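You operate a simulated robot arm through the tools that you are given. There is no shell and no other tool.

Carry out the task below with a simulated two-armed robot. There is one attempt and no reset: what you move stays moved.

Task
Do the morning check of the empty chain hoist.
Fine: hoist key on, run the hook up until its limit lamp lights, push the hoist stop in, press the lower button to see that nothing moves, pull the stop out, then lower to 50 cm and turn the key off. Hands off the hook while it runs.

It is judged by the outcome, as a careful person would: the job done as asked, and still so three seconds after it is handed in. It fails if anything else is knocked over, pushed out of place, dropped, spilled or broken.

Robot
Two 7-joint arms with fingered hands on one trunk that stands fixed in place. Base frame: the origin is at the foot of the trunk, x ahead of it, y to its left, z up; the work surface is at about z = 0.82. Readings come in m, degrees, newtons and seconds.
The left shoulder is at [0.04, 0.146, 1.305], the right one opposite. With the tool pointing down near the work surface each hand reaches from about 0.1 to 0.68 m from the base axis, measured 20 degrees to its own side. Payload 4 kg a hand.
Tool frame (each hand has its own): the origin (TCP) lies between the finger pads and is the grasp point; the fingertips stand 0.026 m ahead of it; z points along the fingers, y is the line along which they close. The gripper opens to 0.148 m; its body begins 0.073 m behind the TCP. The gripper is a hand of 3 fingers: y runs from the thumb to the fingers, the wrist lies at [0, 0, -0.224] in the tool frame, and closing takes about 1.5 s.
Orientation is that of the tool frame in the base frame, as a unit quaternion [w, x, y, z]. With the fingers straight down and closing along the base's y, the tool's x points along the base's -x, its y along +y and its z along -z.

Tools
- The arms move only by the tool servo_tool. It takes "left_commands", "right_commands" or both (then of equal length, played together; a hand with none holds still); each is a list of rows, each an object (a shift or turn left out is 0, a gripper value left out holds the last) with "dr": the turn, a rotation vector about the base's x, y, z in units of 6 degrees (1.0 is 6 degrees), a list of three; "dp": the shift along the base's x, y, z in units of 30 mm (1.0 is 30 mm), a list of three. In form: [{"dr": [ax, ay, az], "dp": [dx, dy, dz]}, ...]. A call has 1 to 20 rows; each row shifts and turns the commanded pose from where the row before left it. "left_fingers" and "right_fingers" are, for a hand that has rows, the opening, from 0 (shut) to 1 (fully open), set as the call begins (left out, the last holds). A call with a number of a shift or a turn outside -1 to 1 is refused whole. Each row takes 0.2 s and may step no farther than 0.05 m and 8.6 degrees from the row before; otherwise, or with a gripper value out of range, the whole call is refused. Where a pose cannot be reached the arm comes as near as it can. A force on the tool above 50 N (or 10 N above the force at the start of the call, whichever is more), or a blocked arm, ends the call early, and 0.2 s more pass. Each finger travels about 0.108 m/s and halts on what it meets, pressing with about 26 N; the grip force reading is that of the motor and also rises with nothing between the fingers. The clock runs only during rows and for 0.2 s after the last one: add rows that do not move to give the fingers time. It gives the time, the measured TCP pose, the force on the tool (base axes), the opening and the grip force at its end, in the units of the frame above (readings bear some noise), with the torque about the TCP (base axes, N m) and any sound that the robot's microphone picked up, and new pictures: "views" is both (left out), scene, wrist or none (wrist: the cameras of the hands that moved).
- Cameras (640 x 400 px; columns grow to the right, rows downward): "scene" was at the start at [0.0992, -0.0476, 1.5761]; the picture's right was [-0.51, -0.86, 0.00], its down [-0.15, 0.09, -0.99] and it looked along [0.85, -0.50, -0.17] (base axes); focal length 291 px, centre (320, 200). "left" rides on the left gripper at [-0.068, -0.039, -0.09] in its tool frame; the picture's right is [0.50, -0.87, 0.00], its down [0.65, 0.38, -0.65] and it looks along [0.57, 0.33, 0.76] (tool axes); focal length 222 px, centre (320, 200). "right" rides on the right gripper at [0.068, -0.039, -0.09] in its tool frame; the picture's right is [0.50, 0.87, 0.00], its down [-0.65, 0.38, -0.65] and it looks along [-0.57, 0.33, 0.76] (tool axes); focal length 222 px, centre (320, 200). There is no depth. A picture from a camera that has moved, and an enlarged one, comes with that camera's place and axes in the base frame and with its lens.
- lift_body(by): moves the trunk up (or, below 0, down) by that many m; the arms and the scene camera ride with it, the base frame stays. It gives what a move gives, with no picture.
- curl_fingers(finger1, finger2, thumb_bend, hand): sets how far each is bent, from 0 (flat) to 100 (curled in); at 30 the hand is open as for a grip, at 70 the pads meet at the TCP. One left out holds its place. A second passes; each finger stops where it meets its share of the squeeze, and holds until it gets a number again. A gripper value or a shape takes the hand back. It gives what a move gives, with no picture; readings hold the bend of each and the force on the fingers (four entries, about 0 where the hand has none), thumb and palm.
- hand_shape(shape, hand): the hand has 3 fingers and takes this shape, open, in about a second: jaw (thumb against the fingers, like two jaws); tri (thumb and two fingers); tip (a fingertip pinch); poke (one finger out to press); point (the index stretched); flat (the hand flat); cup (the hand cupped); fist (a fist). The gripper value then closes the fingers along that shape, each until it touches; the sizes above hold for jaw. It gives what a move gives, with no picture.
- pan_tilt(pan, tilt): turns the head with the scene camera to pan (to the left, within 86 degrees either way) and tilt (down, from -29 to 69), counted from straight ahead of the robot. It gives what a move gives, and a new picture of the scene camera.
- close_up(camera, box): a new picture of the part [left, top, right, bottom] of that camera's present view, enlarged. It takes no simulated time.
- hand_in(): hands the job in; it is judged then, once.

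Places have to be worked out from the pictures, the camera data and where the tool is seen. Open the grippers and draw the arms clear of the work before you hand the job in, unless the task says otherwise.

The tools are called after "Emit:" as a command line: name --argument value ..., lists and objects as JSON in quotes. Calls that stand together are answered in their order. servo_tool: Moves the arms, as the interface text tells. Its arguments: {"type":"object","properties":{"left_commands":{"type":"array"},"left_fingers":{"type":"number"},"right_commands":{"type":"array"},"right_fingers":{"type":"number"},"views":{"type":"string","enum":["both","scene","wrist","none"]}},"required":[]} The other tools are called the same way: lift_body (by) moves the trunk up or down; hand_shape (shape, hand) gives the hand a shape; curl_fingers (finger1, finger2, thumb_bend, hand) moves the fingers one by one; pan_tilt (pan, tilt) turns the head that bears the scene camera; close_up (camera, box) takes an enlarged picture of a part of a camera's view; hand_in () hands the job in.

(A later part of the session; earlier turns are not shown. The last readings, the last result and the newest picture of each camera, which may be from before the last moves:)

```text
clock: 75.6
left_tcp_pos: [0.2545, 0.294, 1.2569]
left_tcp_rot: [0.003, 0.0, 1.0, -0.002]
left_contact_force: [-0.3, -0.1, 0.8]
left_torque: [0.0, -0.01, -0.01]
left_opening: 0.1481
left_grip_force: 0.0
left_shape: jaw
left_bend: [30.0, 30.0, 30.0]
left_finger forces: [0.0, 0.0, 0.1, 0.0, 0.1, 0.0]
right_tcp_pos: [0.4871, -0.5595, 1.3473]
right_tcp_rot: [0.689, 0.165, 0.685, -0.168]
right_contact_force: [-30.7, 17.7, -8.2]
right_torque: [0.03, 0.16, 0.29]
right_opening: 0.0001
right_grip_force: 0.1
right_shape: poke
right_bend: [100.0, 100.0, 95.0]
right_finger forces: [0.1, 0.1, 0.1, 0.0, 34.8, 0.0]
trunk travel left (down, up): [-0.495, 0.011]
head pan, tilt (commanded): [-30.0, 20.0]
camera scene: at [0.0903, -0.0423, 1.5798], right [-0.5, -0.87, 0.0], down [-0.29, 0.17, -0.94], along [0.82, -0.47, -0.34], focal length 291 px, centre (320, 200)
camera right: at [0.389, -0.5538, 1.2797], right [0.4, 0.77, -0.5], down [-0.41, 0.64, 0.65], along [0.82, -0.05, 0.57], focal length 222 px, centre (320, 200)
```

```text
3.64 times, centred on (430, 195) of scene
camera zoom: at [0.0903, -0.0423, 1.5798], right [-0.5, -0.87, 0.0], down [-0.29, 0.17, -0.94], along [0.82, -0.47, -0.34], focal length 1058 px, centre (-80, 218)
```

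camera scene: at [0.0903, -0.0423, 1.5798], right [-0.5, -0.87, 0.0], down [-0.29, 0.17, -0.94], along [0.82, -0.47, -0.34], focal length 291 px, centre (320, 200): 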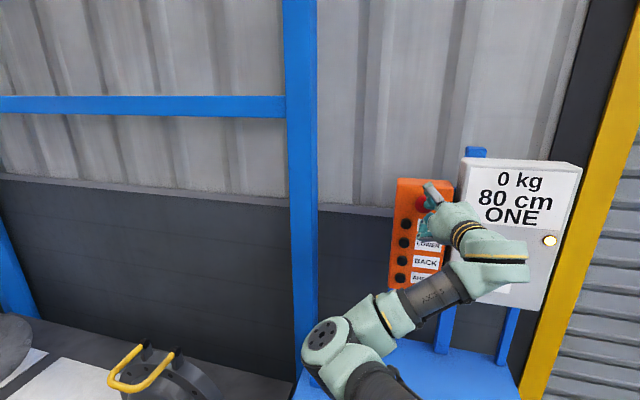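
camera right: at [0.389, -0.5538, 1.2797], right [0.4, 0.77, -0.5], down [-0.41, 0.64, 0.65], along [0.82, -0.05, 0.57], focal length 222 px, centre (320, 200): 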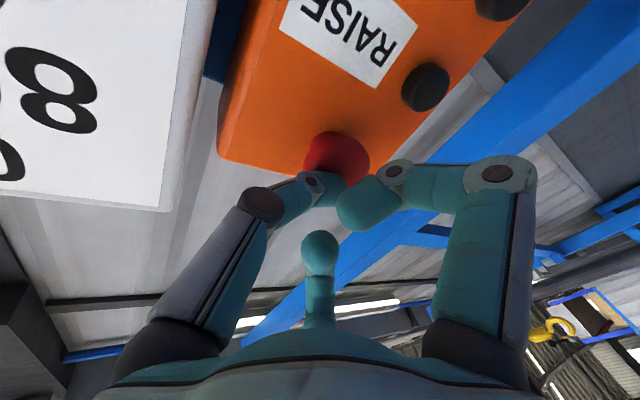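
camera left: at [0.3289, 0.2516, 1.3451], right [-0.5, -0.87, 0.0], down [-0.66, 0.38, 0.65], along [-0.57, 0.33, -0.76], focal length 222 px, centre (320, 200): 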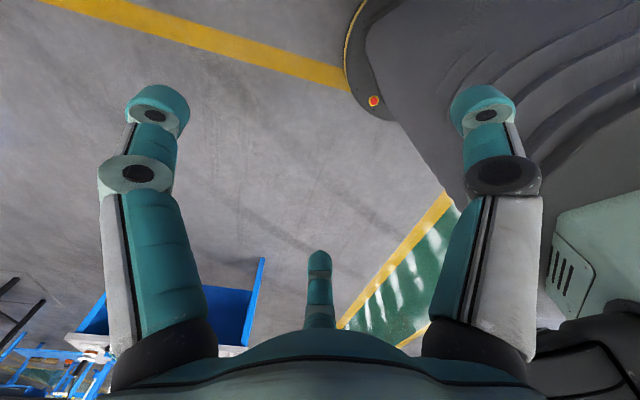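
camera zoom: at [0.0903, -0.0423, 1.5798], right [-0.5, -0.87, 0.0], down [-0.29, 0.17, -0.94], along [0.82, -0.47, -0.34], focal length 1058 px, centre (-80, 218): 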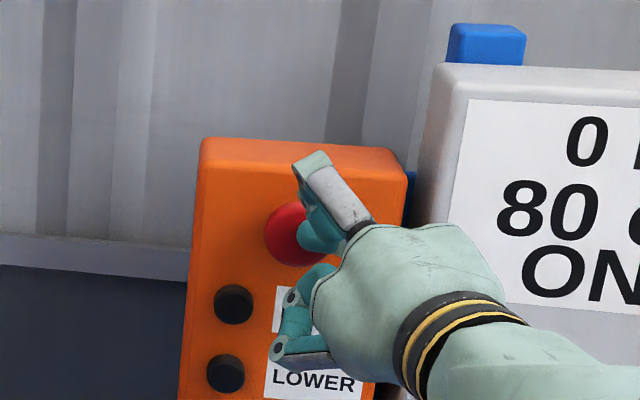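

The stem looks shorter. I back off to see whether the stop stays in.

Emit:
servo_tool --right_commands '[{"dp": [-0.3, 0.3, 0]}, {"dp": [-0.4, 0.4, 0]}, {"dp": [-0.4, 0.4, 0]}, {"dp": [-0.3, 0.3, 0]}, {}]' --views "both"

Emit:
close_up --camera "right" --box '[240, 60, 440, 240]'

Emit:
close_up --camera "scene" --box '[370, 140, 490, 250]'

```text
clock: 76.8
left_tcp_pos: [0.2619, 0.2905, 1.2558]
left_tcp_rot: [-0.001, 0.0, 1.0, 0.0]
left_contact_force: [0.0, 0.2, 0.8]
left_torque: [0.02, 0.04, 0.01]
left_opening: 0.1479
left_grip_force: 0.1
left_shape: jaw
left_bend: [30.0, 30.0, 30.0]
left_finger forces: [0.0, 0.1, 0.0, 0.0, 0.1, 0.0]
right_tcp_pos: [0.4543, -0.5221, 1.342]
right_tcp_rot: [0.686, 0.164, 0.689, -0.166]
right_contact_force: [0.3, -0.4, 0.1]
right_torque: [0.01, 0.0, 0.0]
right_opening: 0.0004
right_grip_force: 0.1
right_shape: poke
right_bend: [100.0, 100.0, 40.0]
right_finger forces: [0.0, 0.0, 0.0, 0.0, 0.0, 0.0]
trunk travel left (down, up): [-0.495, 0.011]
head pan, tilt (commanded): [-30.0, 20.0]
camera scene: at [0.101, -0.0474, 1.579], right [-0.5, -0.87, 0.0], down [-0.3, 0.17, -0.94], along [0.81, -0.47, -0.34], focal length 291 px, centre (320, 200)
camera right: at [0.3558, -0.5153, 1.2746], right [0.39, 0.77, -0.5], down [-0.41, 0.64, 0.66], along [0.82, -0.05, 0.56], focal length 222 px, centre (320, 200)
```

scene: 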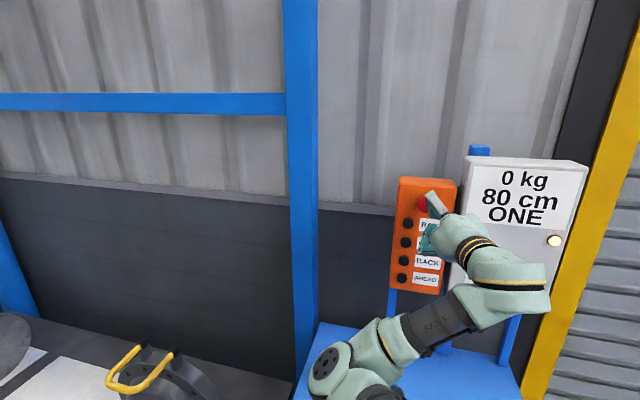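
right: 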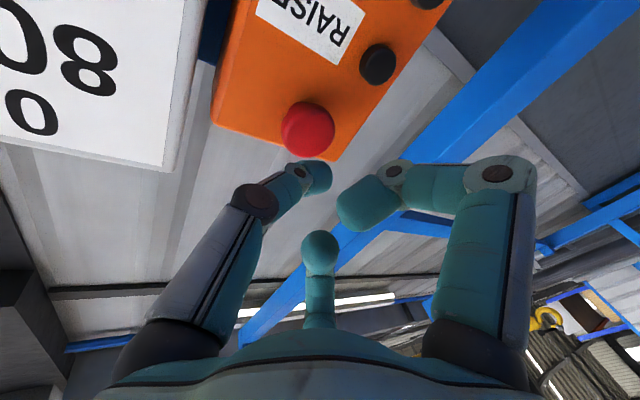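

```text
2.22 times, centred on (340, 150) of right
camera zoom: at [0.3558, -0.5153, 1.2746], right [0.39, 0.77, -0.5], down [-0.41, 0.64, 0.66], along [0.82, -0.05, 0.56], focal length 494 px, centre (276, 311)
```

zoom: 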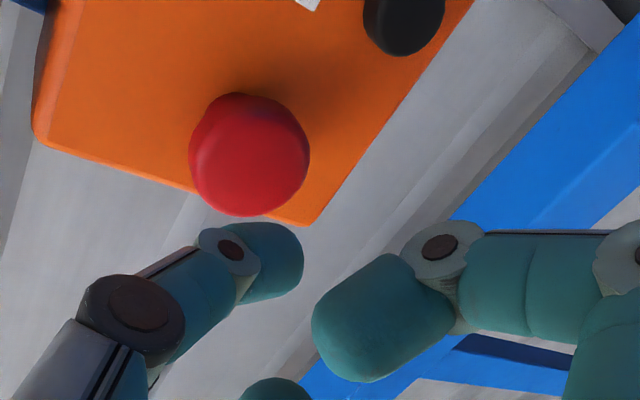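

```text
3.64 times, centred on (430, 195) of scene
camera zoom: at [0.101, -0.0474, 1.579], right [-0.5, -0.87, 0.0], down [-0.3, 0.17, -0.94], along [0.81, -0.47, -0.34], focal length 1058 px, centre (-80, 218)
```

zoom: 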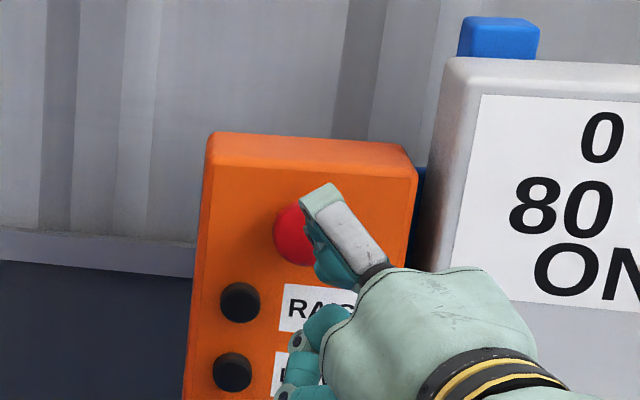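

The stem has vanished: the stop is in and stays in. Now I move down to stand before LOWER (z≈1.229).

Emit:
servo_tool --right_commands '[{"dp": [0.226, 0.069, -0.622]}, {"dp": [0.226, 0.069, -0.622]}, {"dp": [0.226, 0.069, -0.622]}, {"dp": [0.226, 0.069, -0.622]}, {"dp": [0.226, 0.069, -0.622]}, {"dp": [0.226, 0.069, -0.622]}, {}]' --views "both"

```text
clock: 78.4
left_tcp_pos: [0.2597, 0.2914, 1.2557]
left_tcp_rot: [0.0, 0.001, 1.0, -0.001]
left_contact_force: [-0.2, 0.3, 0.1]
left_torque: [0.01, 0.05, -0.01]
left_opening: 0.1479
left_grip_force: 0.1
left_shape: jaw
left_bend: [30.0, 30.0, 30.0]
left_finger forces: [0.0, 0.0, 0.0, 0.0, 0.1, 0.0]
right_tcp_pos: [0.4939, -0.5086, 1.2293]
right_tcp_rot: [0.687, 0.164, 0.688, -0.166]
right_contact_force: [0.1, 0.4, 0.3]
right_torque: [-0.03, 0.03, -0.01]
right_opening: 0.0001
right_grip_force: 0.0
right_shape: poke
right_bend: [100.0, 100.0, 40.0]
right_finger forces: [0.0, 0.1, 0.1, 0.0, 0.0, 0.0]
trunk travel left (down, up): [-0.495, 0.011]
head pan, tilt (commanded): [-30.0, 20.0]
camera scene: at [0.0994, -0.0474, 1.5791], right [-0.5, -0.87, 0.0], down [-0.3, 0.17, -0.94], along [0.81, -0.47, -0.34], focal length 291 px, centre (320, 200)
camera right: at [0.3964, -0.5022, 1.1617], right [0.39, 0.77, -0.5], down [-0.41, 0.64, 0.66], along [0.82, -0.05, 0.56], focal length 222 px, centre (320, 200)
```

scene: 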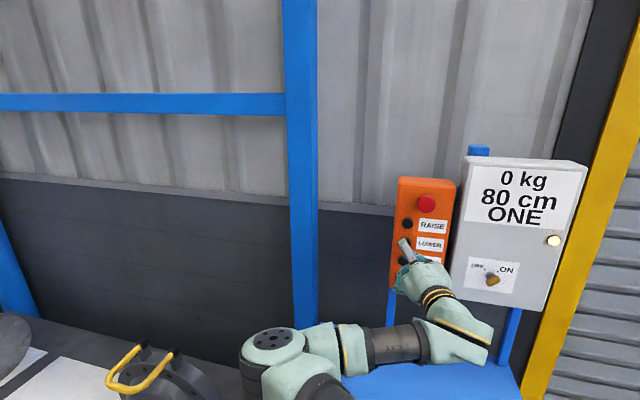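
right: 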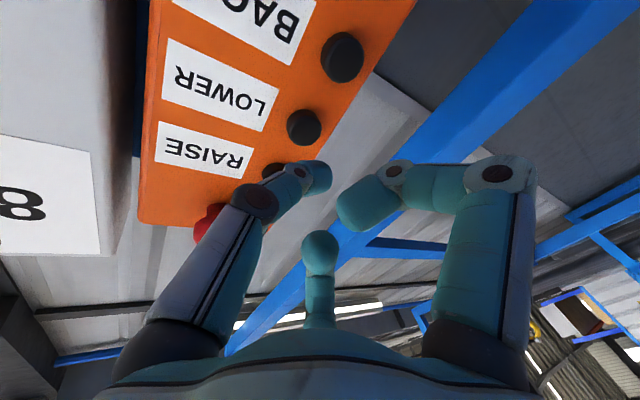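

LOWER is straight ahead at z≈1.2265. I press it with the same travel that worked for RAISE.

Emit:
servo_tool --right_commands '[{"dp": [0.25, -0.25, -0.02]}, {"dp": [0.25, -0.25, -0.02]}, {"dp": [0.25, -0.25, -0.02]}, {"dp": [0.25, -0.25, -0.02]}, {"dp": [0.1, -0.1, 0]}, {"dp": [0.1, -0.1, 0]}, {"dp": [0.08, -0.08, 0]}, {"dp": [0.08, -0.08, 0]}]' --views "both"

```text
clock: 80.2
left_tcp_pos: [0.258, 0.2944, 1.2558]
left_tcp_rot: [0.001, 0.0, 1.0, -0.002]
left_contact_force: [-0.6, -0.8, 0.2]
left_torque: [-0.01, 0.0, -0.02]
left_opening: 0.1479
left_grip_force: 0.1
left_shape: jaw
left_bend: [30.0, 30.0, 30.0]
left_finger forces: [0.0, 0.0, 0.0, 0.0, 0.0, 0.0]
right_tcp_pos: [0.5319, -0.5475, 1.23]
right_tcp_rot: [0.687, 0.164, 0.688, -0.166]
right_contact_force: [-13.0, 11.1, -5.0]
right_torque: [0.13, 0.21, 0.22]
right_opening: 0.0
right_grip_force: 0.2
right_shape: poke
right_bend: [100.0, 100.0, 91.0]
right_finger forces: [0.0, 0.0, 0.0, 0.0, 17.8, 0.0]
trunk travel left (down, up): [-0.495, 0.011]
head pan, tilt (commanded): [-30.0, 20.0]
camera scene: at [0.0957, -0.0436, 1.5794], right [-0.5, -0.87, 0.0], down [-0.29, 0.17, -0.94], along [0.81, -0.47, -0.34], focal length 291 px, centre (320, 200)
camera right: at [0.4337, -0.54, 1.1622], right [0.39, 0.77, -0.5], down [-0.41, 0.64, 0.65], along [0.82, -0.05, 0.56], focal length 222 px, centre (320, 200)
```

scene: 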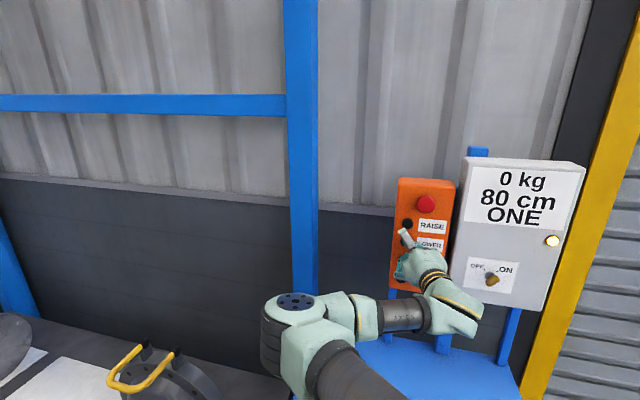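
right: 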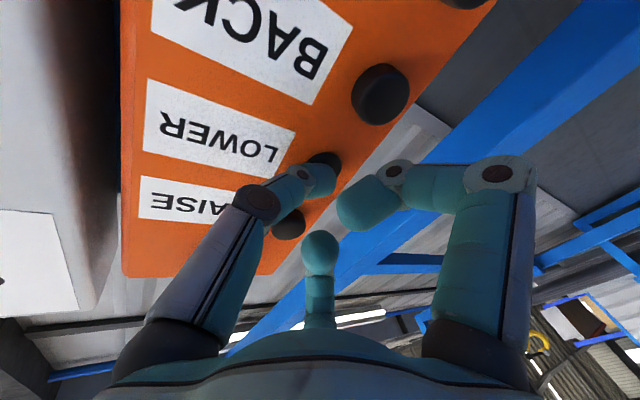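

LOWER is pressed with the same 18 N and the display still says 80 cm. I hold a second to be sure nothing moves.

Emit:
servo_tool --right_commands '[{}, {}, {}, {}, {}]' --views "scene"

Emit:
close_up --camera "scene" --box '[370, 140, 600, 310]'

```text
clock: 81.4
left_tcp_pos: [0.2577, 0.293, 1.2562]
left_tcp_rot: [0.001, 0.0, 1.0, 0.0]
left_contact_force: [0.2, 0.1, -0.9]
left_torque: [0.02, 0.05, 0.0]
left_opening: 0.1477
left_grip_force: 0.1
left_shape: jaw
left_bend: [30.0, 30.0, 30.0]
left_finger forces: [0.1, 0.0, 0.0, 0.0, 0.0, 0.1]
right_tcp_pos: [0.5317, -0.5461, 1.2315]
right_tcp_rot: [0.688, 0.163, 0.687, -0.166]
right_contact_force: [-16.1, 13.1, -4.7]
right_torque: [0.06, 0.08, 0.22]
right_opening: 0.0001
right_grip_force: 0.2
right_shape: poke
right_bend: [100.0, 100.0, 91.0]
right_finger forces: [0.0, 0.0, 0.0, 0.1, 20.8, 0.1]
trunk travel left (down, up): [-0.495, 0.011]
head pan, tilt (commanded): [-30.0, 20.0]
camera scene: at [0.096, -0.0438, 1.5795], right [-0.5, -0.87, 0.0], down [-0.29, 0.17, -0.94], along [0.81, -0.47, -0.34], focal length 291 px, centre (320, 200)
```

scene: 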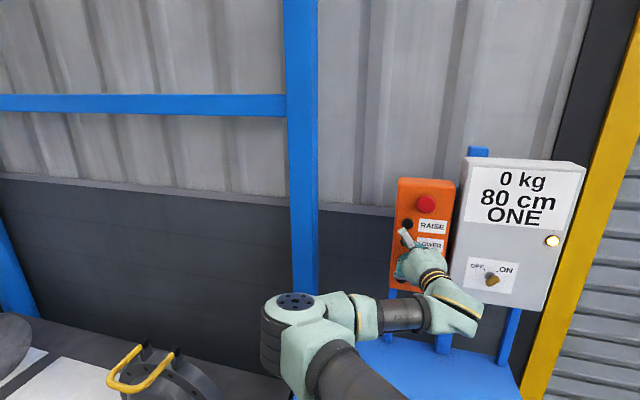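

```text
2.35 times, centred on (485, 225) of scene
camera zoom: at [0.096, -0.0438, 1.5795], right [-0.5, -0.87, 0.0], down [-0.29, 0.17, -0.94], along [0.81, -0.47, -0.34], focal length 685 px, centre (-68, 141)
```

zoom: 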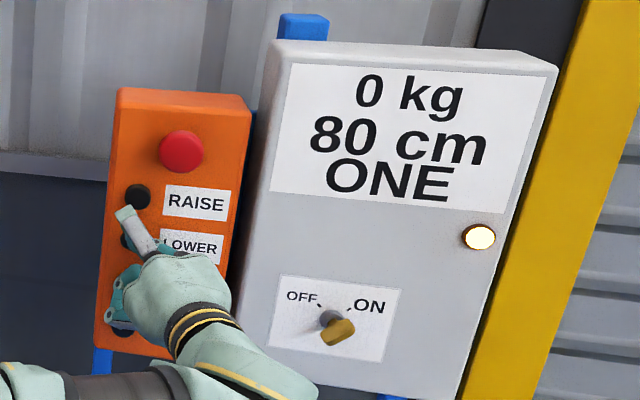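

Nothing moves. I press a touch firmer once, to be certain the button is fully down, and look again.

Emit:
servo_tool --right_commands '[{"dp": [0.07, -0.07, 0]}, {}, {}]' --views "both"

```text
clock: 82.2
left_tcp_pos: [0.2564, 0.2946, 1.2552]
left_tcp_rot: [0.001, -0.001, 1.0, -0.001]
left_contact_force: [0.5, 0.8, -0.1]
left_torque: [-0.01, 0.01, -0.02]
left_opening: 0.1479
left_grip_force: 0.0
left_shape: jaw
left_bend: [30.0, 30.0, 30.0]
left_finger forces: [0.0, 0.0, 0.0, 0.1, 0.0, 0.0]
right_tcp_pos: [0.5333, -0.5494, 1.2297]
right_tcp_rot: [0.688, 0.164, 0.687, -0.167]
right_contact_force: [-19.2, 15.4, -6.1]
right_torque: [0.03, 0.14, 0.27]
right_opening: 0.0
right_grip_force: 0.1
right_shape: poke
right_bend: [100.0, 100.0, 92.0]
right_finger forces: [0.0, 0.0, 0.0, 0.0, 25.3, 0.1]
trunk travel left (down, up): [-0.495, 0.011]
head pan, tilt (commanded): [-30.0, 20.0]
camera scene: at [0.0951, -0.043, 1.5795], right [-0.5, -0.87, 0.0], down [-0.29, 0.17, -0.94], along [0.81, -0.47, -0.34], focal length 291 px, centre (320, 200)
camera right: at [0.4352, -0.542, 1.1632], right [0.39, 0.77, -0.5], down [-0.41, 0.64, 0.65], along [0.82, -0.05, 0.57], focal length 222 px, centre (320, 200)
```

scene: 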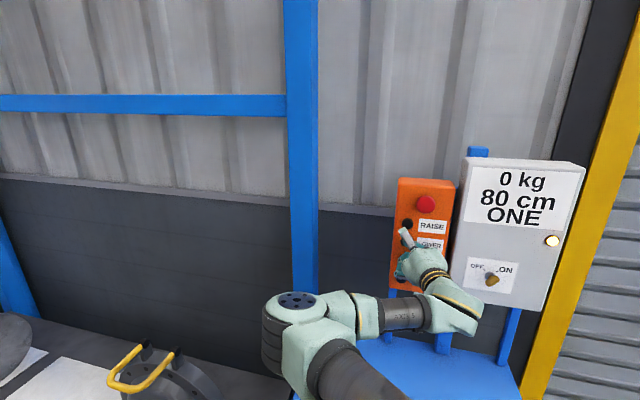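
right: 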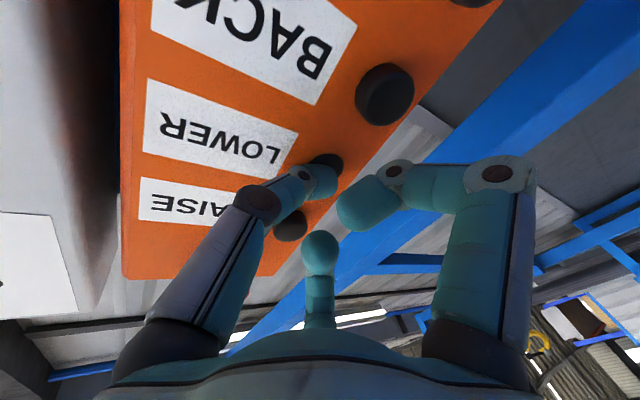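

The check holds: LOWER does nothing with the stop in. I back off, open the hand to jaw shape, and go up before the stop to pull it.

Emit:
servo_tool --right_commands '[{"dp": [-0.3, 0.3, 0]}, {"dp": [-0.5, 0.5, 0]}, {"dp": [-0.5, 0.5, 0]}, {"dp": [-0.5, 0.5, 0]}, {}]' --views "none"

Emit:
hand_shape --hand "right" --shape "jaw"

Emit:
servo_tool --right_commands '[{"dp": [-0.1, -0.1, 0.5]}, {"dp": [-0.1, -0.1, 0.5]}, {"dp": [-0.1, -0.1, 0.5]}, {"dp": [-0.15, -0.15, 0.5]}, {"dp": [-0.15, -0.15, 0.5]}, {"dp": [-0.15, -0.15, 0.5]}, {"dp": [-0.15, -0.15, 0.5]}, {"dp": [-0.1, -0.1, 0.3]}]' --right_fingers 0.5 --views "both"

```text
clock: 83.4
left_tcp_pos: [0.2615, 0.2906, 1.2564]
left_tcp_rot: [-0.001, 0.0, 1.0, 0.0]
left_contact_force: [-0.1, -0.3, 0.6]
left_torque: [0.01, 0.02, -0.02]
left_opening: 0.1478
left_grip_force: 0.1
left_shape: jaw
left_bend: [30.0, 30.0, 30.0]
left_finger forces: [0.0, 0.1, 0.0, 0.0, 0.0, 0.0]
right_tcp_pos: [0.4831, -0.4969, 1.2298]
right_tcp_rot: [0.687, 0.164, 0.688, -0.166]
right_contact_force: [-0.2, 0.8, -0.5]
right_torque: [0.01, -0.01, -0.02]
right_opening: 0.0001
right_grip_force: 0.1
right_shape: poke
right_bend: [100.0, 100.0, 40.0]
right_finger forces: [0.0, 0.0, 0.1, 0.1, 0.1, 0.0]
trunk travel left (down, up): [-0.495, 0.011]
head pan, tilt (commanded): [-30.0, 20.0]
```

```text
clock: 84.3
left_tcp_pos: [0.2615, 0.2911, 1.2563]
left_tcp_rot: [0.001, 0.0, 1.0, 0.0]
left_contact_force: [0.3, -0.6, -0.4]
left_torque: [0.01, 0.03, 0.02]
left_opening: 0.1477
left_grip_force: 0.0
left_shape: jaw
left_bend: [30.0, 30.0, 30.0]
left_finger forces: [0.1, 0.0, 0.1, 0.0, 0.0, 0.0]
right_tcp_pos: [0.4839, -0.4975, 1.2299]
right_tcp_rot: [0.687, 0.164, 0.688, -0.166]
right_contact_force: [0.3, 0.5, 0.0]
right_torque: [0.0, -0.04, 0.02]
right_opening: 0.148
right_grip_force: 0.0
right_shape: jaw
right_bend: [30.0, 30.0, 30.0]
right_finger forces: [0.0, 0.0, 0.1, 0.0, 0.0, 0.0]
trunk travel left (down, up): [-0.495, 0.011]
head pan, tilt (commanded): [-30.0, 20.0]
```

```text
clock: 86.1
left_tcp_pos: [0.261, 0.291, 1.2563]
left_tcp_rot: [0.0, 0.001, 1.0, 0.0]
left_contact_force: [-0.3, -0.7, -0.4]
left_torque: [-0.02, 0.03, 0.0]
left_opening: 0.148
left_grip_force: 0.1
left_shape: jaw
left_bend: [30.0, 30.0, 30.0]
left_finger forces: [0.1, 0.0, 0.0, 0.0, 0.0, 0.0]
right_tcp_pos: [0.453, -0.5265, 1.3426]
right_tcp_rot: [0.686, 0.165, 0.688, -0.167]
right_contact_force: [-0.6, 0.2, -0.1]
right_torque: [0.01, 0.04, -0.02]
right_opening: 0.0743
right_grip_force: 0.1
right_shape: jaw
right_bend: [36.0, 36.0, 70.0]
right_finger forces: [0.0, 0.0, 0.0, 0.1, 0.1, 0.0]
trunk travel left (down, up): [-0.495, 0.011]
head pan, tilt (commanded): [-30.0, 20.0]
camera scene: at [0.0998, -0.0471, 1.5791], right [-0.5, -0.87, 0.0], down [-0.3, 0.17, -0.94], along [0.81, -0.47, -0.34], focal length 291 px, centre (320, 200)
camera right: at [0.3545, -0.5206, 1.2745], right [0.39, 0.77, -0.5], down [-0.41, 0.64, 0.66], along [0.82, -0.05, 0.56], focal length 222 px, centre (320, 200)
```

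scene: 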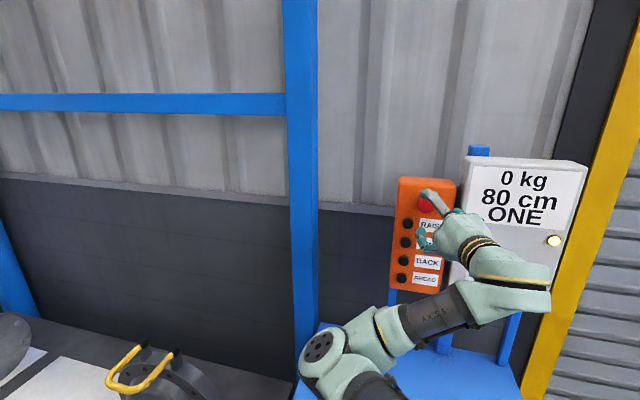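
right: 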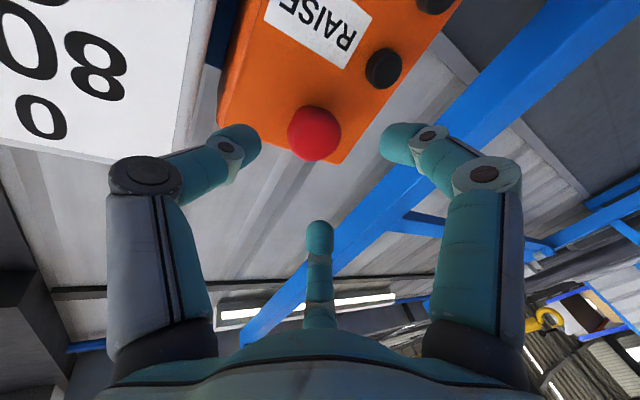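

The hand stands before the pushed-in stop. RAISE lies right in line with one finger, so I yaw a little nearer to square and roll the hand 54° so that no finger comes near RAISE.

Emit:
servo_tool --right_commands '[{"dr": [0, 0, -0.75]}, {"dr": [0, 0, -0.75]}, {"dr": [0.728, -0.529, 0]}, {"dr": [0.728, -0.529, 0]}, {"dr": [0.728, -0.529, 0]}, {"dr": [0.728, -0.529, 0]}, {"dr": [0.728, -0.529, 0]}, {"dr": [0.728, -0.529, 0]}, {"dr": [0.728, -0.529, 0]}, {"dr": [0.728, -0.529, 0]}, {"dr": [0.728, -0.529, 0]}, {"dr": [0.728, -0.529, 0]}, {}]' --views "both"

```text
clock: 88.9
left_tcp_pos: [0.2604, 0.2912, 1.2555]
left_tcp_rot: [0.0, -0.001, 1.0, 0.0]
left_contact_force: [0.1, 0.0, 0.8]
left_torque: [0.0, -0.01, -0.02]
left_opening: 0.1479
left_grip_force: 0.2
left_shape: jaw
left_bend: [30.0, 30.0, 30.0]
left_finger forces: [0.1, 0.0, 0.0, 0.0, 0.0, 0.1]
right_tcp_pos: [0.4544, -0.5273, 1.3405]
right_tcp_rot: [0.698, 0.5, 0.501, 0.11]
right_contact_force: [0.1, -0.1, -0.1]
right_torque: [0.03, -0.03, -0.01]
right_opening: 0.0747
right_grip_force: 0.0
right_shape: jaw
right_bend: [36.0, 36.0, 70.0]
right_finger forces: [0.0, 0.0, 0.1, 0.0, 0.0, 0.0]
trunk travel left (down, up): [-0.495, 0.011]
head pan, tilt (commanded): [-30.0, 20.0]
camera scene: at [0.0999, -0.0468, 1.5791], right [-0.5, -0.87, 0.0], down [-0.3, 0.17, -0.94], along [0.81, -0.47, -0.34], focal length 291 px, centre (320, 200)
camera right: at [0.3988, -0.4483, 1.2705], right [0.54, 0.74, 0.4], down [-0.71, 0.14, 0.69], along [0.46, -0.66, 0.6], focal length 222 px, centre (320, 200)
```

scene: 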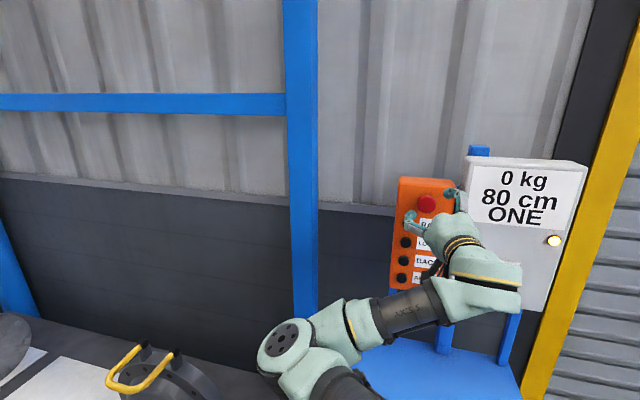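
right: 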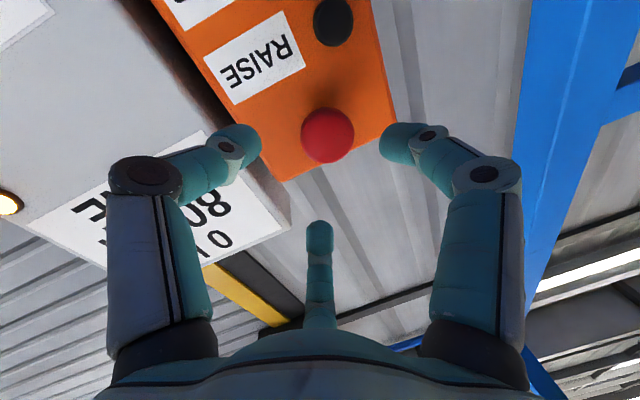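

Both cameras see the stop now. I enlarge the scene view to place its head precisely.

Emit:
close_up --camera "scene" --box '[390, 170, 470, 240]'

Emit:
close_up --camera "right" --box '[220, 60, 420, 240]'

```text
5.71 times, centred on (430, 205) of scene
camera zoom: at [0.0999, -0.0468, 1.5791], right [-0.5, -0.87, 0.0], down [-0.3, 0.17, -0.94], along [0.81, -0.47, -0.34], focal length 1663 px, centre (-309, 171)
```

zoom: 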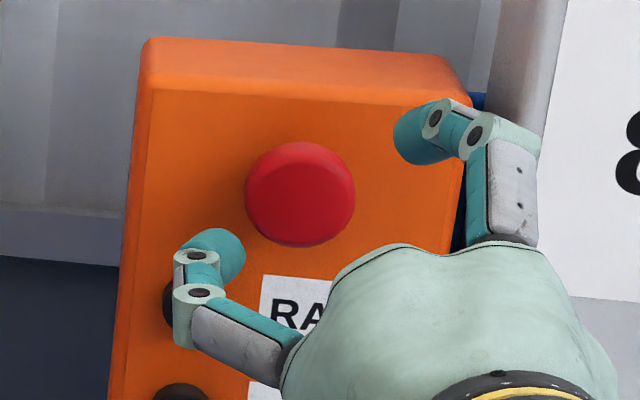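

```text
2.22 times, centred on (320, 150) of right
camera zoom: at [0.3988, -0.4483, 1.2705], right [0.54, 0.74, 0.4], down [-0.71, 0.14, 0.69], along [0.46, -0.66, 0.6], focal length 494 px, centre (320, 311)
```

zoom: 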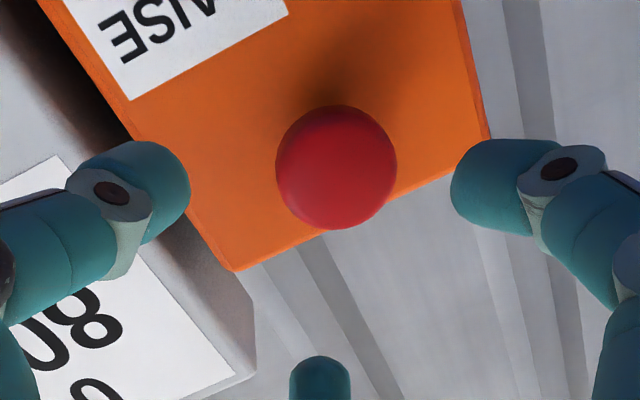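

Stop head sits at lateral ≈0.037, z ≈1.3425, depth ≈0.769 (9 mm further in than before). I advance so that the three digits stand around its rim, first part of the way.

Emit:
servo_tool --right_commands '[{"dp": [0.258, -0.173, 0.01]}, {"dp": [0.258, -0.173, 0.01]}, {"dp": [0.258, -0.173, 0.01]}, {"dp": [0.258, -0.173, 0.01]}, {}]' --views "wrist"

Emit:
close_up --camera "right" --box '[220, 60, 420, 240]'

Emit:
close_up --camera "scene" --box '[390, 170, 470, 240]'

```text
clock: 90.1
left_tcp_pos: [0.2615, 0.2921, 1.2572]
left_tcp_rot: [0.0, 0.0, 1.0, 0.001]
left_contact_force: [-1.0, -0.4, -0.1]
left_torque: [0.03, -0.01, 0.02]
left_opening: 0.148
left_grip_force: 0.0
left_shape: jaw
left_bend: [30.0, 30.0, 30.0]
left_finger forces: [0.0, 0.0, 0.1, 0.0, 0.1, 0.0]
right_tcp_pos: [0.4833, -0.548, 1.3424]
right_tcp_rot: [0.698, 0.499, 0.501, 0.109]
right_contact_force: [-0.4, 0.8, 0.8]
right_torque: [0.01, 0.03, 0.0]
right_opening: 0.0746
right_grip_force: 0.1
right_shape: jaw
right_bend: [36.0, 36.0, 70.0]
right_finger forces: [0.0, 0.1, 0.0, 0.0, 0.0, 0.0]
trunk travel left (down, up): [-0.495, 0.011]
head pan, tilt (commanded): [-30.0, 20.0]
camera right: at [0.429, -0.4697, 1.271], right [0.54, 0.74, 0.4], down [-0.71, 0.14, 0.69], along [0.46, -0.66, 0.6], focal length 222 px, centre (320, 200)
```

right: 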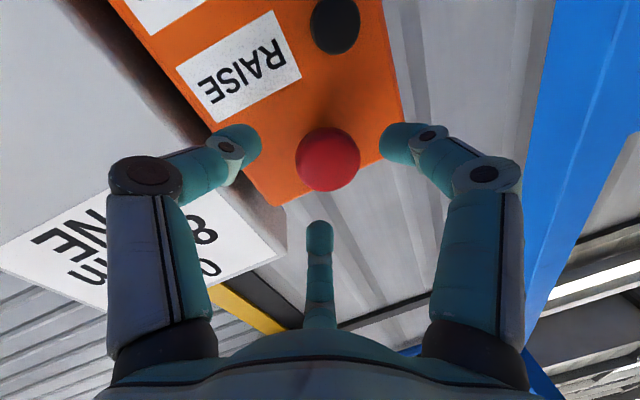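

```text
2.22 times, centred on (320, 150) of right
camera zoom: at [0.429, -0.4697, 1.271], right [0.54, 0.74, 0.4], down [-0.71, 0.14, 0.69], along [0.46, -0.66, 0.6], focal length 494 px, centre (320, 311)
```

zoom: 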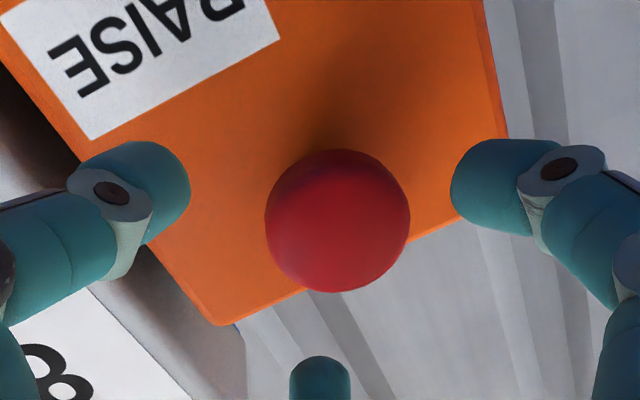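

```text
5.71 times, centred on (430, 205) of scene
camera zoom: at [0.0999, -0.0467, 1.5791], right [-0.5, -0.87, 0.0], down [-0.3, 0.17, -0.94], along [0.81, -0.47, -0.34], focal length 1663 px, centre (-309, 171)
```

zoom: 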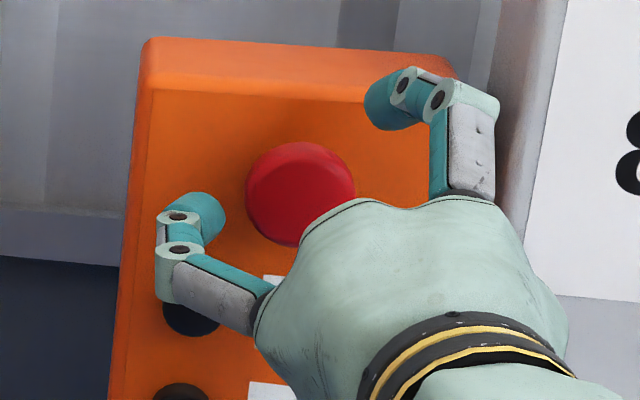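

The wrist view shows the head about 4 mm off centre to the upper-left; I correct for that while advancing the last 29 mm.

Emit:
servo_tool --right_commands '[{"dp": [0.222, -0.119, 0.013]}, {"dp": [0.222, -0.119, 0.013]}, {"dp": [0.222, -0.119, 0.013]}, {"dp": [0.222, -0.119, 0.013]}, {}]' --views "wrist"

Emit:
close_up --camera "right" --box '[220, 60, 420, 240]'

Emit:
close_up --camera "scene" --box '[390, 170, 470, 240]'

```text
clock: 91.3
left_tcp_pos: [0.2617, 0.2911, 1.2568]
left_tcp_rot: [0.0, 0.0, 1.0, 0.0]
left_contact_force: [0.2, 0.9, 0.3]
left_torque: [-0.03, 0.02, 0.02]
left_opening: 0.1481
left_grip_force: 0.1
left_shape: jaw
left_bend: [30.0, 30.0, 30.0]
left_finger forces: [0.0, 0.0, 0.0, 0.0, 0.1, 0.0]
right_tcp_pos: [0.5104, -0.5617, 1.344]
right_tcp_rot: [0.698, 0.499, 0.501, 0.11]
right_contact_force: [-0.5, 0.1, 0.7]
right_torque: [0.03, 0.03, -0.01]
right_opening: 0.0748
right_grip_force: 0.0
right_shape: jaw
right_bend: [36.0, 36.0, 70.0]
right_finger forces: [0.0, 0.1, 0.0, 0.0, 1.6, 0.0]
trunk travel left (down, up): [-0.495, 0.011]
head pan, tilt (commanded): [-30.0, 20.0]
camera right: at [0.4564, -0.4836, 1.2728], right [0.54, 0.74, 0.4], down [-0.71, 0.14, 0.69], along [0.46, -0.66, 0.6], focal length 222 px, centre (320, 200)
```

right: 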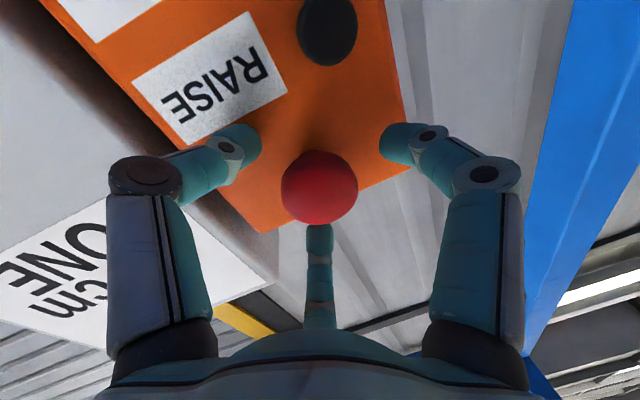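

```text
2.22 times, centred on (320, 150) of right
camera zoom: at [0.4564, -0.4836, 1.2728], right [0.54, 0.74, 0.4], down [-0.71, 0.14, 0.69], along [0.46, -0.66, 0.6], focal length 494 px, centre (320, 311)
```

zoom: 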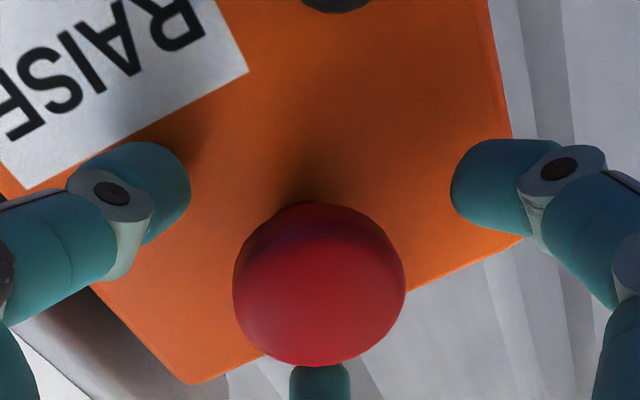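

```text
5.71 times, centred on (430, 205) of scene
camera zoom: at [0.0997, -0.0465, 1.5791], right [-0.5, -0.87, 0.0], down [-0.3, 0.17, -0.94], along [0.81, -0.47, -0.34], focal length 1663 px, centre (-309, 171)
```

zoom: 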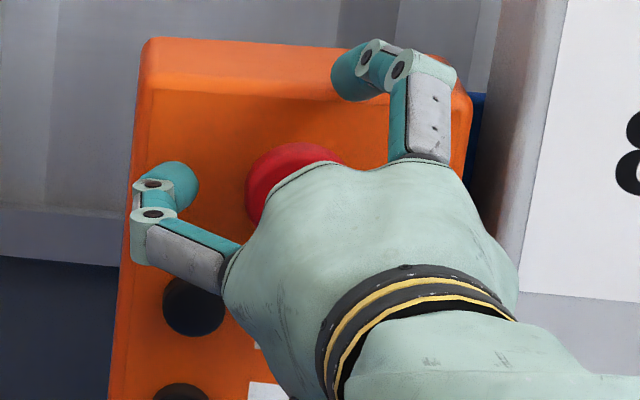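

The head is centred among the three digits; the thumb just grazes the face (1.6 N), so I ease back 4 mm and close on the rim.

Emit:
servo_tool --right_commands '[{"dp": [-0.09, 0.09, 0]}, {}]' --views "none"

Emit:
servo_tool --right_commands '[{}, {}, {}, {}, {}]' --right_fingers 0.0 --views "wrist"

Emit:
close_up --camera "right" --box '[220, 60, 420, 240]'

```text
clock: 91.9
left_tcp_pos: [0.26, 0.2918, 1.2565]
left_tcp_rot: [0.001, 0.0, 1.0, 0.0]
left_contact_force: [0.3, 0.3, -0.2]
left_torque: [0.02, 0.04, 0.01]
left_opening: 0.148
left_grip_force: 0.0
left_shape: jaw
left_bend: [30.0, 30.0, 30.0]
left_finger forces: [0.0, 0.0, 0.0, 0.0, 0.0, 0.1]
right_tcp_pos: [0.5092, -0.5586, 1.3446]
right_tcp_rot: [0.698, 0.499, 0.501, 0.109]
right_contact_force: [0.1, -0.6, 0.8]
right_torque: [-0.01, -0.01, 0.0]
right_opening: 0.0744
right_grip_force: 0.1
right_shape: jaw
right_bend: [36.0, 36.0, 70.0]
right_finger forces: [0.0, 0.1, 0.1, 0.1, 0.0, 0.0]
trunk travel left (down, up): [-0.495, 0.011]
head pan, tilt (commanded): [-30.0, 20.0]
```

```text
clock: 93.1
left_tcp_pos: [0.2621, 0.2911, 1.256]
left_tcp_rot: [-0.001, 0.0, 1.0, 0.0]
left_contact_force: [0.9, 1.1, 0.1]
left_torque: [-0.03, 0.0, -0.01]
left_opening: 0.1479
left_grip_force: 0.0
left_shape: jaw
left_bend: [30.0, 30.0, 30.0]
left_finger forces: [0.0, 0.1, 0.0, 0.0, 0.0, 0.1]
right_tcp_pos: [0.5086, -0.5593, 1.3426]
right_tcp_rot: [0.698, 0.5, 0.502, 0.109]
right_contact_force: [0.3, -0.6, -1.4]
right_torque: [0.01, 0.17, 0.24]
right_opening: 0.0346
right_grip_force: 25.5
right_shape: jaw
right_bend: [77.0, 76.0, 72.0]
right_finger forces: [24.3, 18.9, 0.0, 0.0, 21.3, 0.0]
trunk travel left (down, up): [-0.495, 0.011]
head pan, tilt (commanded): [-30.0, 20.0]
camera right: at [0.4547, -0.4806, 1.2722], right [0.54, 0.74, 0.4], down [-0.71, 0.14, 0.69], along [0.46, -0.66, 0.6], focal length 222 px, centre (320, 200)
```

right: 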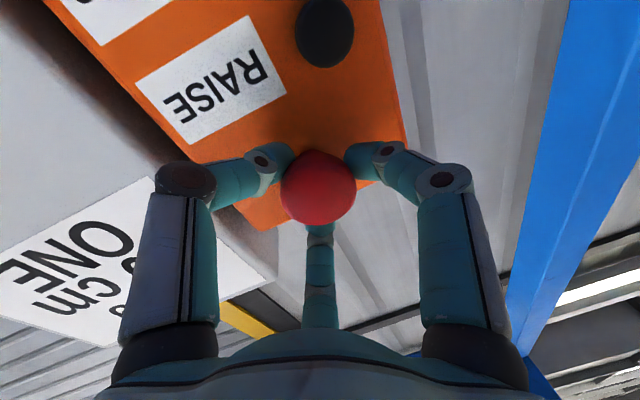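

```text
2.22 times, centred on (320, 150) of right
camera zoom: at [0.4547, -0.4806, 1.2722], right [0.54, 0.74, 0.4], down [-0.71, 0.14, 0.69], along [0.46, -0.66, 0.6], focal length 494 px, centre (320, 311)
```

zoom: 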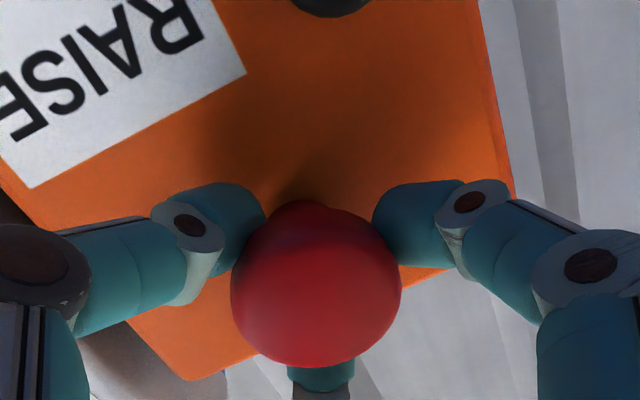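

All three digits hold behind the mushroom rim (24/19/21 N, opening 35 mm). I pull straight out in small steps.

Emit:
servo_tool --right_commands '[{"dp": [-0.1, 0.1, 0]}, {"dp": [-0.1, 0.1, 0]}, {"dp": [-0.1, 0.1, 0]}]' --views "wrist"

Emit:
close_up --camera "right" --box '[220, 60, 420, 240]'

```text
clock: 93.9
left_tcp_pos: [0.2642, 0.2873, 1.2549]
left_tcp_rot: [-0.002, 0.0, 1.0, 0.001]
left_contact_force: [0.1, -0.4, 0.1]
left_torque: [0.03, -0.04, 0.01]
left_opening: 0.148
left_grip_force: 0.2
left_shape: jaw
left_bend: [30.0, 30.0, 30.0]
left_finger forces: [0.1, 0.1, 0.1, 0.0, 0.0, 0.0]
right_tcp_pos: [0.5026, -0.5533, 1.3429]
right_tcp_rot: [0.697, 0.5, 0.502, 0.108]
right_contact_force: [12.2, -11.5, 2.5]
right_torque: [-0.09, 0.14, 0.19]
right_opening: 0.0342
right_grip_force: 26.1
right_shape: jaw
right_bend: [76.0, 75.0, 71.0]
right_finger forces: [24.0, 23.2, 0.0, 0.1, 23.9, 0.1]
trunk travel left (down, up): [-0.495, 0.011]
head pan, tilt (commanded): [-30.0, 20.0]
camera right: at [0.4482, -0.4742, 1.272], right [0.54, 0.74, 0.4], down [-0.71, 0.13, 0.69], along [0.46, -0.66, 0.6], focal length 222 px, centre (320, 200)
```

right: 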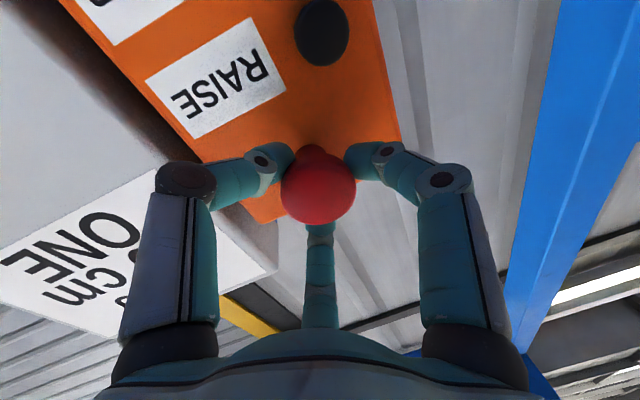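

```text
2.22 times, centred on (320, 150) of right
camera zoom: at [0.4482, -0.4742, 1.272], right [0.54, 0.74, 0.4], down [-0.71, 0.13, 0.69], along [0.46, -0.66, 0.6], focal length 494 px, centre (320, 311)
```

zoom: 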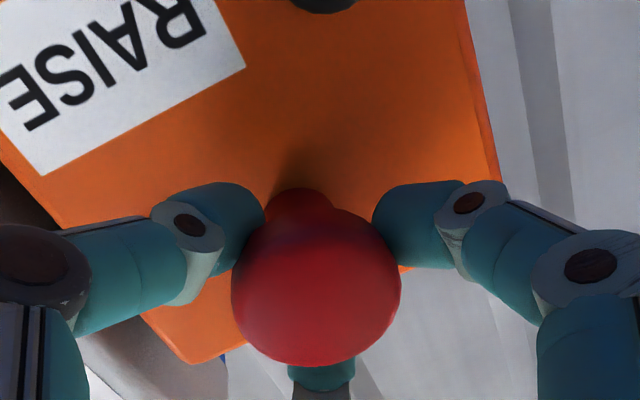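

The stem is coming out (8 mm so far, 17 N). I pull two small steps more to reach its end.

Emit:
servo_tool --right_commands '[{"dp": [-0.08, 0.08, 0]}, {"dp": [-0.08, 0.08, 0]}, {}]' --views "wrist"

Emit:
close_up --camera "right" --box '[220, 60, 420, 240]'

```text
clock: 94.7
left_tcp_pos: [0.2662, 0.2858, 1.2567]
left_tcp_rot: [-0.003, 0.001, 1.0, 0.001]
left_contact_force: [-0.1, 0.2, 0.3]
left_torque: [0.0, 0.01, -0.02]
left_opening: 0.1479
left_grip_force: 0.0
left_shape: jaw
left_bend: [30.0, 30.0, 30.0]
left_finger forces: [0.0, 0.1, 0.0, 0.1, 0.0, 0.1]
right_tcp_pos: [0.5004, -0.5514, 1.3421]
right_tcp_rot: [0.697, 0.5, 0.503, 0.109]
right_contact_force: [26.4, -27.8, 13.6]
right_torque: [-0.32, 0.0, 0.09]
right_opening: 0.0315
right_grip_force: 26.1
right_shape: jaw
right_bend: [76.0, 74.0, 70.0]
right_finger forces: [22.4, 27.9, 0.0, 0.1, 24.6, 0.1]
trunk travel left (down, up): [-0.495, 0.011]
head pan, tilt (commanded): [-30.0, 20.0]
camera right: at [0.4457, -0.4722, 1.2705], right [0.54, 0.74, 0.4], down [-0.71, 0.13, 0.7], along [0.46, -0.66, 0.59], focal length 222 px, centre (320, 200)
```

right: 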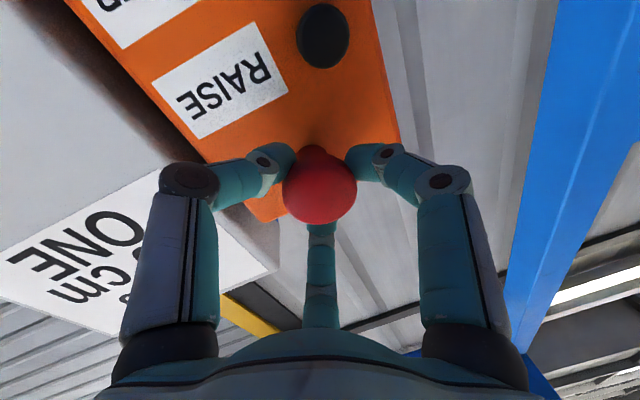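

```text
2.22 times, centred on (320, 150) of right
camera zoom: at [0.4457, -0.4722, 1.2705], right [0.54, 0.74, 0.4], down [-0.71, 0.13, 0.7], along [0.46, -0.66, 0.59], focal length 494 px, centre (320, 311)
```

zoom: 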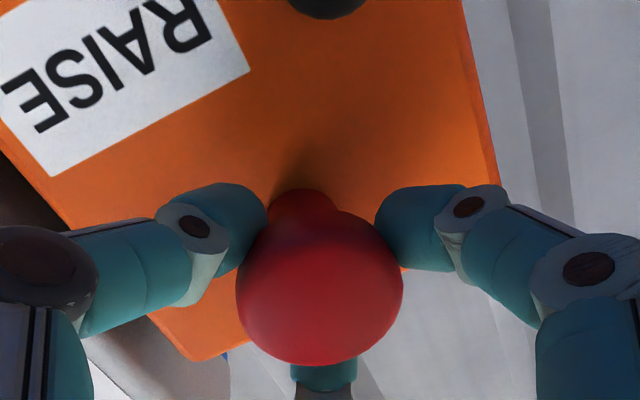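

The pull has met the end of travel (40 N). I relieve the tension 3 mm, open the fingers, and back out.

Emit:
servo_tool --right_commands '[{"dp": [0.09, -0.09, 0]}, {}]' --views "none"

Emit:
servo_tool --right_commands '[{}, {}, {}, {}, {"dp": [-0.2, 0.2, 0]}, {"dp": [-0.3, 0.3, 0]}, {"dp": [-0.4, 0.3, 0]}, {"dp": [-0.4, 0.3, 0]}, {}]' --right_fingers 0.52 --views "both"

Emit:
close_up --camera "right" --box '[220, 60, 420, 240]'

Emit:
close_up --camera "scene" --box '[370, 140, 600, 310]'

```text
clock: 95.3
left_tcp_pos: [0.2651, 0.2881, 1.2563]
left_tcp_rot: [-0.002, 0.001, 1.0, 0.002]
left_contact_force: [0.5, 0.5, -0.1]
left_torque: [0.06, 0.02, 0.0]
left_opening: 0.1478
left_grip_force: 0.1
left_shape: jaw
left_bend: [30.0, 30.0, 30.0]
left_finger forces: [0.0, 0.1, 0.0, 0.1, 0.1, 0.1]
right_tcp_pos: [0.5023, -0.5518, 1.3409]
right_tcp_rot: [0.697, 0.5, 0.503, 0.109]
right_contact_force: [19.2, -19.2, 9.7]
right_torque: [-0.25, 0.05, 0.14]
right_opening: 0.0316
right_grip_force: 25.9
right_shape: jaw
right_bend: [76.0, 74.0, 70.0]
right_finger forces: [23.2, 23.9, 0.0, 0.0, 23.7, 0.0]
trunk travel left (down, up): [-0.495, 0.011]
head pan, tilt (commanded): [-30.0, 20.0]
```

```text
clock: 97.3
left_tcp_pos: [0.2622, 0.2908, 1.2554]
left_tcp_rot: [0.0, 0.001, 1.0, -0.001]
left_contact_force: [-0.4, 0.3, 0.4]
left_torque: [-0.02, 0.02, 0.03]
left_opening: 0.1482
left_grip_force: 0.1
left_shape: jaw
left_bend: [30.0, 30.0, 30.0]
left_finger forces: [0.0, 0.0, 0.0, 0.0, 0.0, 0.0]
right_tcp_pos: [0.4587, -0.5172, 1.3463]
right_tcp_rot: [0.698, 0.499, 0.502, 0.11]
right_contact_force: [0.1, -1.3, 1.5]
right_torque: [0.01, 0.01, 0.01]
right_opening: 0.0765
right_grip_force: 0.0
right_shape: jaw
right_bend: [35.0, 35.0, 70.0]
right_finger forces: [0.0, 0.0, 0.0, 0.0, 0.1, 0.1]
trunk travel left (down, up): [-0.495, 0.011]
head pan, tilt (commanded): [-30.0, 20.0]
camera scene: at [0.1002, -0.0469, 1.5791], right [-0.5, -0.87, 0.0], down [-0.3, 0.17, -0.94], along [0.81, -0.47, -0.34], focal length 291 px, centre (320, 200)
camera right: at [0.4041, -0.4371, 1.2742], right [0.54, 0.74, 0.4], down [-0.71, 0.14, 0.69], along [0.46, -0.66, 0.6], focal length 222 px, centre (320, 200)
```

scene: 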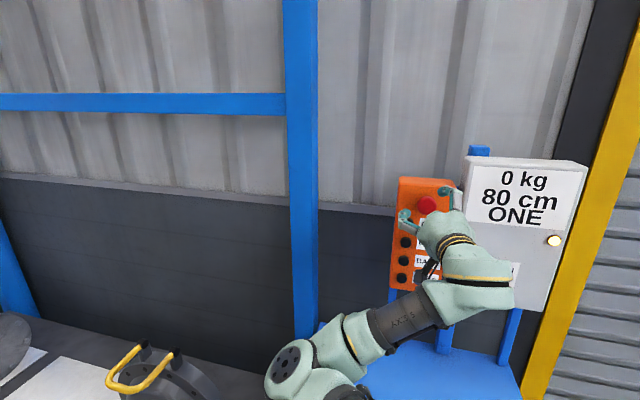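
right: 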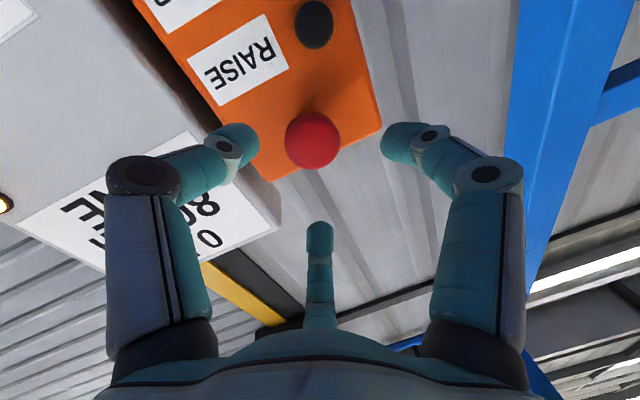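

```text
2.22 times, centred on (320, 150) of right
camera zoom: at [0.4041, -0.4371, 1.2742], right [0.54, 0.74, 0.4], down [-0.71, 0.14, 0.69], along [0.46, -0.66, 0.6], focal length 494 px, centre (320, 311)
```

zoom: 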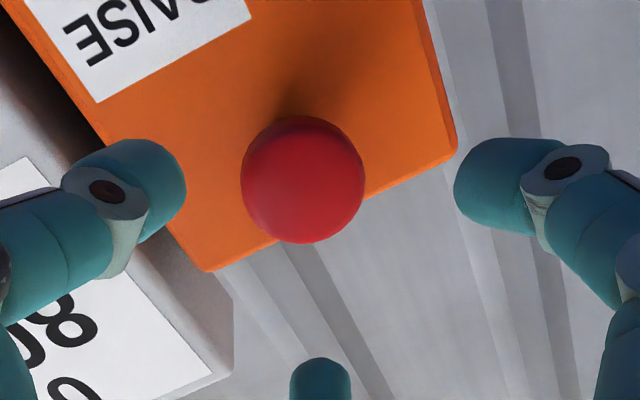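

```text
2.35 times, centred on (485, 225) of scene
camera zoom: at [0.1002, -0.0469, 1.5791], right [-0.5, -0.87, 0.0], down [-0.3, 0.17, -0.94], along [0.81, -0.47, -0.34], focal length 685 px, centre (-68, 141)
```

zoom: 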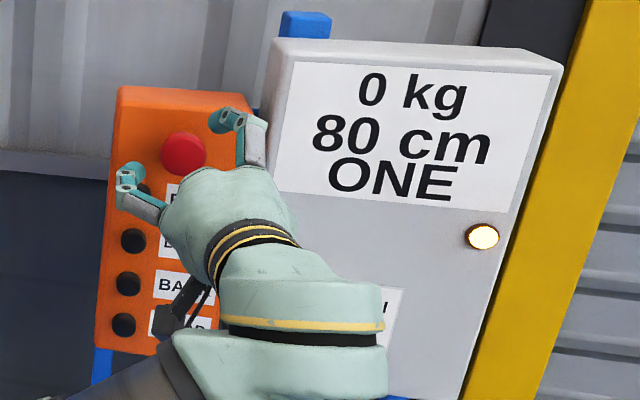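

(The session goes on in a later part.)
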